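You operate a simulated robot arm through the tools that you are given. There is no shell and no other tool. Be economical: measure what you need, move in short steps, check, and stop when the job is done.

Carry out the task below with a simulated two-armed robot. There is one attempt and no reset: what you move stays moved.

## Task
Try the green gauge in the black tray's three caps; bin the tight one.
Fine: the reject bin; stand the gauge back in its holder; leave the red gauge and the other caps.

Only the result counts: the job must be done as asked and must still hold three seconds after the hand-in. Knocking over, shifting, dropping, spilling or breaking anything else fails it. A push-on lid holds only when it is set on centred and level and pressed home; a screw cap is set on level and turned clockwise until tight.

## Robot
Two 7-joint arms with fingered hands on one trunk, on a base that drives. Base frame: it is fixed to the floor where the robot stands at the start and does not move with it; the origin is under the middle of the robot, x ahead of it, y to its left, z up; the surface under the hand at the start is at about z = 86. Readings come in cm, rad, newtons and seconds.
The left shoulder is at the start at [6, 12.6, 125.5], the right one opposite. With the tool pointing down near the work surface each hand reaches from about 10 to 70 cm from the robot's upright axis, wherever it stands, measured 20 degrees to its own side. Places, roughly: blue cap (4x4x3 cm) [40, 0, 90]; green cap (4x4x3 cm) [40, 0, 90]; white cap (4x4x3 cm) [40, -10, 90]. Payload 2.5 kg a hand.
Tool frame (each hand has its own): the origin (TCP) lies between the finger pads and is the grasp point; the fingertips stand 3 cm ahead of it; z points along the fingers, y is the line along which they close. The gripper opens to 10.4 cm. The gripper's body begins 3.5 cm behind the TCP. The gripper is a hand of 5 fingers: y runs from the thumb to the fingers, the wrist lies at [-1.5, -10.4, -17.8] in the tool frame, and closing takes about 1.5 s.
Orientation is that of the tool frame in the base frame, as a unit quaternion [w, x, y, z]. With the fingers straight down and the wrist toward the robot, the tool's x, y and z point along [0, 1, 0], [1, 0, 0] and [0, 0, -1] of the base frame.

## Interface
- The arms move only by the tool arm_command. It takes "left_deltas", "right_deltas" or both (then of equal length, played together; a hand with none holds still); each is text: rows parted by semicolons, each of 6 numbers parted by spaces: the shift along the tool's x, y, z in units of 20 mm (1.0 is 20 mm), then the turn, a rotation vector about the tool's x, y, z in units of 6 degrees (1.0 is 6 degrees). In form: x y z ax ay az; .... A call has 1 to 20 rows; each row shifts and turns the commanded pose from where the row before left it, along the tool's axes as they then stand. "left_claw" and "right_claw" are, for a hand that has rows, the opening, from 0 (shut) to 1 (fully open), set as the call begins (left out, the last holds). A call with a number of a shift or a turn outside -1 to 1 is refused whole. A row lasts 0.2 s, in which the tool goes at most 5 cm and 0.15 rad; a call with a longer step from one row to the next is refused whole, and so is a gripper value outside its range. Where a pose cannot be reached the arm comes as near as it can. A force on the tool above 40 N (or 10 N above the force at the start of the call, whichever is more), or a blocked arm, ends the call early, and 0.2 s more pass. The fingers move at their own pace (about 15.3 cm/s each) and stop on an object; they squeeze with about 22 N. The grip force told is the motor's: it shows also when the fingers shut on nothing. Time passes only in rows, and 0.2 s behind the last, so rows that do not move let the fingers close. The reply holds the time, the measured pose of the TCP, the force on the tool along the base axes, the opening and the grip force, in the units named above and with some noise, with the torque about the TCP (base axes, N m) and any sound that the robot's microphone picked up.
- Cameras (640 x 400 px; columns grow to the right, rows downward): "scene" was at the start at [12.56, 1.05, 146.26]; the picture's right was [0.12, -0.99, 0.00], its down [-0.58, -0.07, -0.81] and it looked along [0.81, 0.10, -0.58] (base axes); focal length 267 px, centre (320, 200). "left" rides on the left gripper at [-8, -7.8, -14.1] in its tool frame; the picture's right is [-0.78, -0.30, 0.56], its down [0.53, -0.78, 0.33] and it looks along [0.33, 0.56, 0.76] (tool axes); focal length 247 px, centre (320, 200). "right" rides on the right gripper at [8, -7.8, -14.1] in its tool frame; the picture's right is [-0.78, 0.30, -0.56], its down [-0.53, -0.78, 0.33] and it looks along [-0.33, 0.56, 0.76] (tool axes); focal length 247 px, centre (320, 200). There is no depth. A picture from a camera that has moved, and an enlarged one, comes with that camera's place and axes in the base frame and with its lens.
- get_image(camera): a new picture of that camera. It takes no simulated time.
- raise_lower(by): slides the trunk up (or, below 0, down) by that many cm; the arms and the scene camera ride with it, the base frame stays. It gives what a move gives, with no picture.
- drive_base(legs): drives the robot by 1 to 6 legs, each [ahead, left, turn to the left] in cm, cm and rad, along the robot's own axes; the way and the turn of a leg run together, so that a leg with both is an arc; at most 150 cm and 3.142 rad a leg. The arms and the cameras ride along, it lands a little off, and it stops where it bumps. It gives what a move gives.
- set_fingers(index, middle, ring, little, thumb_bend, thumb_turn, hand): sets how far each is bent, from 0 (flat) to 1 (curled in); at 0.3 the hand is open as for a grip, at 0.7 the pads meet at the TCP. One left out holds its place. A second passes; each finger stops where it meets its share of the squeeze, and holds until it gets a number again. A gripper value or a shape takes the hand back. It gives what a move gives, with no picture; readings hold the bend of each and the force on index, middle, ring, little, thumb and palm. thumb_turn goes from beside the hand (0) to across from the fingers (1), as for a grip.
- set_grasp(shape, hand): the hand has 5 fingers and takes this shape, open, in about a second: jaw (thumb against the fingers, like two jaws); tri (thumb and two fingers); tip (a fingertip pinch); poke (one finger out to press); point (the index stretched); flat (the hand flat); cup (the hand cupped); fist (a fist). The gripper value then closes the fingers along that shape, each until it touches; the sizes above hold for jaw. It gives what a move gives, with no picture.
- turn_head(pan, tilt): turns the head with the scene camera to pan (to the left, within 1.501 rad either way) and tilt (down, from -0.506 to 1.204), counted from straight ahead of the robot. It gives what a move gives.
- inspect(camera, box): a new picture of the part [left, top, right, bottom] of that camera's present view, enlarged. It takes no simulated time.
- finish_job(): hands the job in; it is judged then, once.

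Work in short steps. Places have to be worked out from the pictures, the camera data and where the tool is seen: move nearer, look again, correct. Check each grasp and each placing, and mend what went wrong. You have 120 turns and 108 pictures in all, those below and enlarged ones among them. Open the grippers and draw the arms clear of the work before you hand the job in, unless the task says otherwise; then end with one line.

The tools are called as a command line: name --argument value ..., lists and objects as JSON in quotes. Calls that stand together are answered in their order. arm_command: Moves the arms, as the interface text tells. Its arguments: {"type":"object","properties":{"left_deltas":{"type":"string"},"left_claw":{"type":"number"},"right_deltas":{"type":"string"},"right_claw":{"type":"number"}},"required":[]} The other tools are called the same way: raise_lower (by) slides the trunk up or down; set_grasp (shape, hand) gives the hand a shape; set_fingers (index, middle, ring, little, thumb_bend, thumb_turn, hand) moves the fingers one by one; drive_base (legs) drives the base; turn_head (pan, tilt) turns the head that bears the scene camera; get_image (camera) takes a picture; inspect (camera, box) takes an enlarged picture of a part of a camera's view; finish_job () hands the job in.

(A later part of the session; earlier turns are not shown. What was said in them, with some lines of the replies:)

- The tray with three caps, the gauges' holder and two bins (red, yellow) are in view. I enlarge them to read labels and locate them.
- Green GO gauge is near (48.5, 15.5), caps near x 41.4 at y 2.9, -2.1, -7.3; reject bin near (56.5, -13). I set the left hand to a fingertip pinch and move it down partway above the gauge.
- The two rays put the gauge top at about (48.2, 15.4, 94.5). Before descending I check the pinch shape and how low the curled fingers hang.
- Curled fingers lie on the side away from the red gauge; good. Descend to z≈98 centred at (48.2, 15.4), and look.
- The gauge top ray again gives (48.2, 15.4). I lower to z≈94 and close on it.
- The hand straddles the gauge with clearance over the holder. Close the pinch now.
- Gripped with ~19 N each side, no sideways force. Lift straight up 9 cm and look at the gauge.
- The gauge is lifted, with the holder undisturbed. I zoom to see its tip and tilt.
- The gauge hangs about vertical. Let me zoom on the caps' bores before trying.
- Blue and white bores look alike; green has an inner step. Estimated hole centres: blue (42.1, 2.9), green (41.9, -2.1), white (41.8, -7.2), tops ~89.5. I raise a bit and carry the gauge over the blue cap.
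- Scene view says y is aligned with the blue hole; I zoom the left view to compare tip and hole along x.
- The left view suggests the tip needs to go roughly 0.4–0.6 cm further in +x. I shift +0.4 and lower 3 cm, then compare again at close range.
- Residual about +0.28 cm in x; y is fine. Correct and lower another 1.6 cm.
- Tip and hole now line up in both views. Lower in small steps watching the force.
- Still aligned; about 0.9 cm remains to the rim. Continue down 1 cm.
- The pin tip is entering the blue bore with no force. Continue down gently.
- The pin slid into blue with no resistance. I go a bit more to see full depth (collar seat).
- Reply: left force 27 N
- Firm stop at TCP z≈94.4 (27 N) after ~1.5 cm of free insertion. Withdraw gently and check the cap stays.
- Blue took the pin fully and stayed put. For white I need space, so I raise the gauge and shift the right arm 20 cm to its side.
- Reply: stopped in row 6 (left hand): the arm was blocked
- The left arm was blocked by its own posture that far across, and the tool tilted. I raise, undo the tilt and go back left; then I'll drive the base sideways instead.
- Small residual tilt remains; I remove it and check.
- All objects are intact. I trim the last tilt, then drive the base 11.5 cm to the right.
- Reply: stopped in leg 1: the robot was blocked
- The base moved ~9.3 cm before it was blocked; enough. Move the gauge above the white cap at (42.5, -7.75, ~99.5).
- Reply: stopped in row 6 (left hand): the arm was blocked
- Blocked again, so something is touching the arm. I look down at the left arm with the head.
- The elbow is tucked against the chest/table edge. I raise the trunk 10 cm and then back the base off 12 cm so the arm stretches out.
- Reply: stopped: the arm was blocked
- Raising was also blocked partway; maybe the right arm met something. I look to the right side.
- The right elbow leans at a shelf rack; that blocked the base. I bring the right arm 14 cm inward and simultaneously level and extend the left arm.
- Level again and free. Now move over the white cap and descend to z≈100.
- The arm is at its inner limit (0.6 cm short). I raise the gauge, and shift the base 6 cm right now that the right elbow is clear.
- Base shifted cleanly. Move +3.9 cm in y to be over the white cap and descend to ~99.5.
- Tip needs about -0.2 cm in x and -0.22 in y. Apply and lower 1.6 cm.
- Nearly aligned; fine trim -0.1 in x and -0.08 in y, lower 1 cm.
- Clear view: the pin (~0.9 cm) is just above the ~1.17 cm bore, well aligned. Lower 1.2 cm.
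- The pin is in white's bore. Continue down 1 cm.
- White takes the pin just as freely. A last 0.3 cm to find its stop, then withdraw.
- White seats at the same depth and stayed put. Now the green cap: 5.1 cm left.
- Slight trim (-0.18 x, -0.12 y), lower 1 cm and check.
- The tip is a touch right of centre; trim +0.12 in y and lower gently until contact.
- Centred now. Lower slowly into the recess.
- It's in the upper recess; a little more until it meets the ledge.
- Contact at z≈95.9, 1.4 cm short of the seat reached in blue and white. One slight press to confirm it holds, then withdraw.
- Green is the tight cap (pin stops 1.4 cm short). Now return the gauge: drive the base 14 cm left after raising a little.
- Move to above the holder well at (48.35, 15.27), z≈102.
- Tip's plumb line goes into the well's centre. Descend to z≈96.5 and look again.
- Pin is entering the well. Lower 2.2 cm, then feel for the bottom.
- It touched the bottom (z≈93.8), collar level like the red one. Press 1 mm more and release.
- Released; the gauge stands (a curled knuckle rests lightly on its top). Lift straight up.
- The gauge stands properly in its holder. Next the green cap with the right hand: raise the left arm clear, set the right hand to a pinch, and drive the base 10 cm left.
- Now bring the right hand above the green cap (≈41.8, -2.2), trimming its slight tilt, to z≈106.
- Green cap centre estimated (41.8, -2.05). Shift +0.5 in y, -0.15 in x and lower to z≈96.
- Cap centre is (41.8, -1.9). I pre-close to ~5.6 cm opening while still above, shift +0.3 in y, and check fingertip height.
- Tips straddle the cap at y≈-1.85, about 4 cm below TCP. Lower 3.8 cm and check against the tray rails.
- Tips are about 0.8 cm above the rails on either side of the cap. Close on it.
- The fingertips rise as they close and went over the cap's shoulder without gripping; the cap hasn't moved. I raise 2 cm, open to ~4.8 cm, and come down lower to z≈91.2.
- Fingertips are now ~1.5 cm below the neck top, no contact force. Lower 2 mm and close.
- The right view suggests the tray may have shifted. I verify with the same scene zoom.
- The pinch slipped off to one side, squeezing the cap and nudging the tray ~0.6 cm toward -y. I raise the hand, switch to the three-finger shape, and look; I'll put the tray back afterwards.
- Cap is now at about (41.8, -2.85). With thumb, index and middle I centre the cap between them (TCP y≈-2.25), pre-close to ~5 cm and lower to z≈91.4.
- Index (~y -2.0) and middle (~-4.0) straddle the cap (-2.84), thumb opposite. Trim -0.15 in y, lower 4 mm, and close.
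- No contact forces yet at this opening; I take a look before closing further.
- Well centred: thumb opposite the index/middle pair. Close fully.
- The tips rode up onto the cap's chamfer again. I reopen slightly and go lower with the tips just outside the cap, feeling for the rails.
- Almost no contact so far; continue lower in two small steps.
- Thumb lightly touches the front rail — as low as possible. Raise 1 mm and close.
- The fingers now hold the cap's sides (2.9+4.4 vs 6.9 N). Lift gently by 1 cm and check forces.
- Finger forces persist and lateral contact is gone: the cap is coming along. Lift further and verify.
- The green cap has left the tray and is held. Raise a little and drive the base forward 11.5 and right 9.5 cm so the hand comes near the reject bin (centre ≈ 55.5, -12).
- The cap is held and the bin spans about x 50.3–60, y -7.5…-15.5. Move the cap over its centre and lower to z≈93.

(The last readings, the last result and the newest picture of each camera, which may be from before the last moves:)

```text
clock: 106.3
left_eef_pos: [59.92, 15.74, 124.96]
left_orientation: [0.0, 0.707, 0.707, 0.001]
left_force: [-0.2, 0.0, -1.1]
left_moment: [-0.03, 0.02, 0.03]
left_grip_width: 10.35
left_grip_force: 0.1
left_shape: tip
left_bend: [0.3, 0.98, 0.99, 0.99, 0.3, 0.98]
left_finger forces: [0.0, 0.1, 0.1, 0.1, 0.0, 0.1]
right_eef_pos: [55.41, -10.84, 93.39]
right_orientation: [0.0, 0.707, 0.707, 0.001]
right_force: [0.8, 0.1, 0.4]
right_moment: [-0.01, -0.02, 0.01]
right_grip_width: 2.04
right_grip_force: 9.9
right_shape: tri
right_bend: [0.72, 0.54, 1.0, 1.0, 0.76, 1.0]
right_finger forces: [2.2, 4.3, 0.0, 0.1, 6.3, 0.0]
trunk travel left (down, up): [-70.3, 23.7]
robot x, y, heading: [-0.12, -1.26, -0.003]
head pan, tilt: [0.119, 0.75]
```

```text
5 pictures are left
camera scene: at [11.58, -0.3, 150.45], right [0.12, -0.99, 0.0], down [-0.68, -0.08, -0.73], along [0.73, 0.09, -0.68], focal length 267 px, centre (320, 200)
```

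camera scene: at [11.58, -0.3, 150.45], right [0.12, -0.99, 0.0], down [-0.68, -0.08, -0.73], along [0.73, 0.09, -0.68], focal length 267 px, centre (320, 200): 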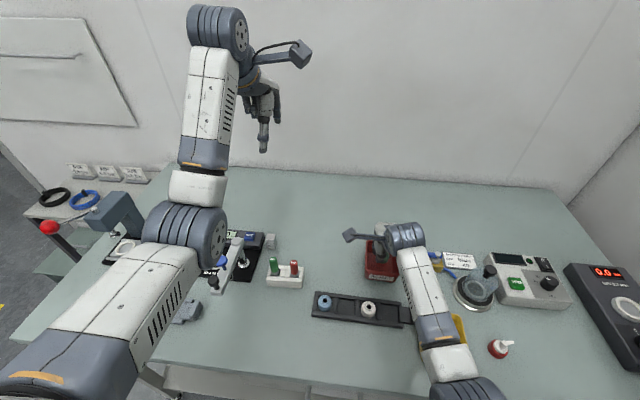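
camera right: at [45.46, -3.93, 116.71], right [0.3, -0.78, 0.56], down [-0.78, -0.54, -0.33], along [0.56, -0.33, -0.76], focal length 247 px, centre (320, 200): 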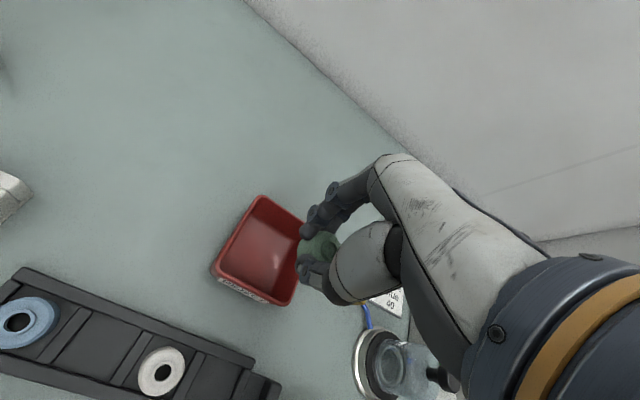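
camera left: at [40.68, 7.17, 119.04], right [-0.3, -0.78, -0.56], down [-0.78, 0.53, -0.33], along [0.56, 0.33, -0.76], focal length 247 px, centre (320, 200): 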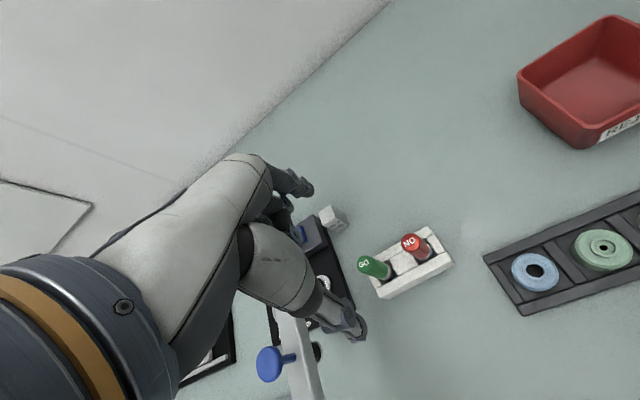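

The hand is over the bin with no contact. Lower 0.8 cm more and release by opening part-way.

arm_command --right_deltas "0 0 0.4 0 0 0;0 0 0 0 0 0"

arm_command --right_deltas "0 0 0 0 0 0;0 0 0 0 0 0;0 0 0 0 0 0;0 0 0 0 0 0;0 0 0 0 0 0" --right_claw 0.5

arm_command --right_deltas "0 0 -0.5 0 0 0;0 0 -0.7 0 0 0;0 0 -1 0 0 0;0 0 -1 0 0 0;0 0 -1 0 0 0;0 0 -1 0 0 0;0 0 -1 0 0 0;0 0 0 0 0 0"

get_image --camera "right"

```text
clock: 106.9
left_eef_pos: [59.83, 15.57, 124.86]
left_orientation: [0.0, 0.707, 0.707, 0.0]
left_force: [-0.1, 0.7, 0.8]
left_moment: [-0.04, 0.0, 0.03]
left_grip_width: 10.38
left_grip_force: 0.1
left_shape: tip
left_bend: [0.3, 0.98, 0.99, 0.99, 0.3, 0.98]
left_finger forces: [0.1, 0.0, 0.1, 0.0, 0.1, 0.0]
right_eef_pos: [55.35, -10.73, 92.62]
right_orientation: [0.0, 0.707, 0.707, 0.001]
right_force: [0.2, 0.6, -0.1]
right_moment: [0.01, -0.01, -0.02]
right_grip_width: 1.99
right_grip_force: 10.5
right_shape: tri
right_bend: [0.72, 0.54, 1.0, 1.0, 0.76, 1.0]
right_finger forces: [2.4, 4.3, 0.0, 0.1, 6.3, 0.0]
trunk travel left (down, up): [-70.3, 23.7]
robot x, y, heading: [-0.63, -1.42, 0.004]
head pan, tilt: [0.119, 0.75]
```

```text
clock: 108.1
left_eef_pos: [59.93, 15.66, 124.98]
left_orientation: [0.0, 0.708, 0.706, 0.001]
left_force: [-1.0, 0.6, -0.8]
left_moment: [0.01, 0.02, -0.03]
left_grip_width: 10.35
left_grip_force: 0.0
left_shape: tip
left_bend: [0.3, 0.98, 0.99, 0.99, 0.3, 0.98]
left_finger forces: [0.1, 0.0, 0.0, 0.0, 0.1, 0.0]
right_eef_pos: [55.18, -10.84, 92.7]
right_orientation: [0.001, 0.707, 0.708, 0.001]
right_force: [0.3, 0.8, 1.4]
right_moment: [0.02, -0.02, 0.03]
right_grip_width: 4.86
right_grip_force: 0.0
right_shape: tri
right_bend: [0.74, 0.46, 0.99, 0.99, 0.71, 1.0]
right_finger forces: [0.0, 1.8, 0.0, 0.0, 1.7, 0.0]
trunk travel left (down, up): [-70.3, 23.7]
robot x, y, heading: [-0.42, -1.24, 0.004]
head pan, tilt: [0.119, 0.75]
```

```text
clock: 109.9
left_eef_pos: [59.88, 15.66, 124.86]
left_orientation: [0.0, 0.707, 0.707, 0.0]
left_force: [-0.6, 0.2, -0.3]
left_moment: [0.01, -0.04, 0.04]
left_grip_width: 10.34
left_grip_force: 0.0
left_shape: tip
left_bend: [0.3, 0.98, 0.99, 0.99, 0.3, 0.98]
left_finger forces: [0.1, 0.1, 0.1, 0.0, 0.0, 0.0]
right_eef_pos: [55.35, -10.79, 104.98]
right_orientation: [0.0, 0.707, 0.707, 0.002]
right_force: [-0.2, -0.1, -0.5]
right_moment: [-0.03, -0.01, -0.05]
right_grip_width: 5.17
right_grip_force: 0.2
right_shape: tri
right_bend: [0.74, 0.45, 0.99, 0.99, 0.7, 1.0]
right_finger forces: [0.1, 0.1, 0.0, 0.1, 0.1, 0.1]
trunk travel left (down, up): [-70.3, 23.7]
robot x, y, heading: [-0.38, -1.6, -0.002]
head pan, tilt: [0.119, 0.75]
```

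```text
4 pictures are left
camera right: at [47.46, -2.78, 119.12], right [0.3, -0.78, 0.56], down [-0.78, -0.54, -0.33], along [0.56, -0.33, -0.76], focal length 247 px, centre (320, 200)
```

right: 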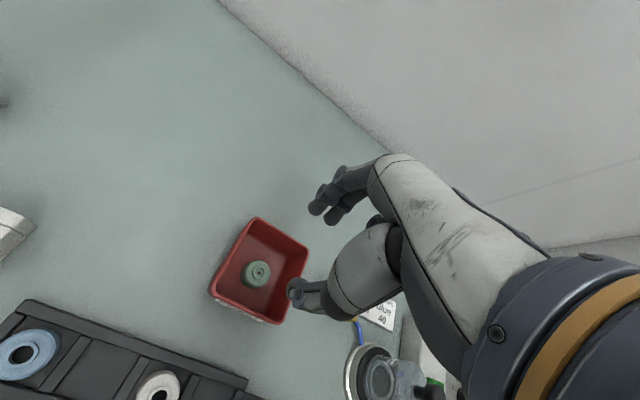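

The green cap sits in the reject bin. I check how the tray, the other caps and the yellow bin stand now.

inspect --camera "scene" --box '[260, 240, 480, 360]'

```text
2.91 times, centred on (370, 300) of scene
camera zoom: at [11.59, -0.31, 150.45], right [0.12, -0.99, 0.0], down [-0.68, -0.08, -0.73], along [0.73, 0.09, -0.68], focal length 777 px, centre (174, -91)
```

zoom: 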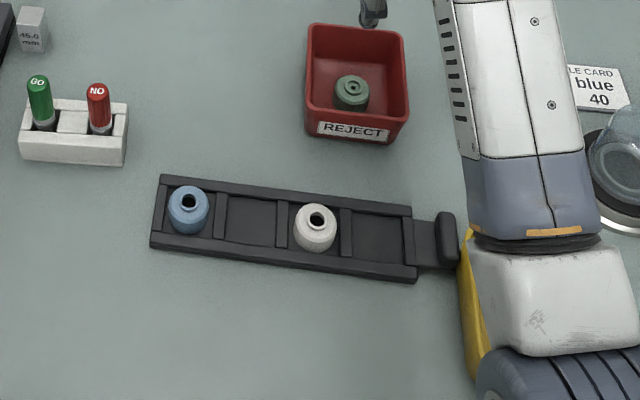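

All else stands as it was; the tray sits well under a centimetre off, with the caps seated in it, and re-pushing it would risk more than it mends. I open and raise the right hand clear.

arm_command --right_deltas "0 0 -1 0 0 0;0 0 -1 0 0 0;0 0 -1 0 0 0;0 0 -1 0 0 0;0 0 -1 0 0 0;0 0 -1 0 0 0;0 0 -1 0 0 0;0 0 -1 0 0 0;0 0 0 0 0 0;0 0 0 0 0 0" --right_claw 1

get_image --camera "scene"

```text
clock: 112.1
left_eef_pos: [59.86, 15.64, 124.88]
left_orientation: [-0.001, 0.707, 0.707, 0.0]
left_force: [0.0, -0.2, -0.4]
left_moment: [-0.02, 0.02, 0.03]
left_grip_width: 10.36
left_grip_force: 0.0
left_shape: tip
left_bend: [0.3, 0.98, 0.99, 0.99, 0.3, 0.98]
left_finger forces: [0.0, 0.0, 0.0, 0.1, 0.0, 0.0]
right_eef_pos: [55.23, -10.8, 121.01]
right_orientation: [0.001, 0.706, 0.708, 0.0]
right_force: [0.4, 0.0, 0.4]
right_moment: [0.02, -0.02, -0.04]
right_grip_width: 10.37
right_grip_force: 0.1
right_shape: tri
right_bend: [0.3, 0.3, 0.99, 0.99, 0.3, 0.98]
right_finger forces: [0.0, 0.1, 0.0, 0.1, 0.0, 0.0]
trunk travel left (down, up): [-70.3, 23.7]
robot x, y, heading: [-0.15, -1.47, 0.001]
head pan, tilt: [0.119, 0.75]
```

```text
2 pictures are left
camera scene: at [11.58, -0.3, 150.45], right [0.12, -0.99, 0.0], down [-0.68, -0.08, -0.73], along [0.73, 0.09, -0.68], focal length 267 px, centre (320, 200)
```

scene: 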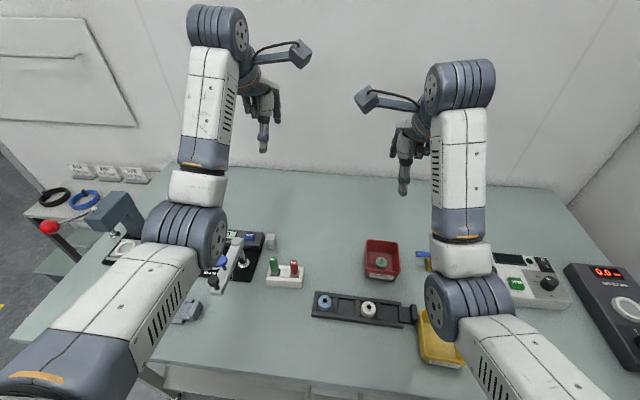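

Green cap is in the reject bin, the gauge is in its holder, both hands are open and clear. Handing in.

finish_job

```text
The job is handed in.
```

I tried the green gauge in all three caps: it went fully into blue and white but stopped about 1.4 cm short in green, so the green cap is in the reject bin; the gauge is back in its holder and the red gauge was not touched, but a slipped grasp shifted the black tray (blue and white caps still in it) about 0.8 cm, and I left it there.
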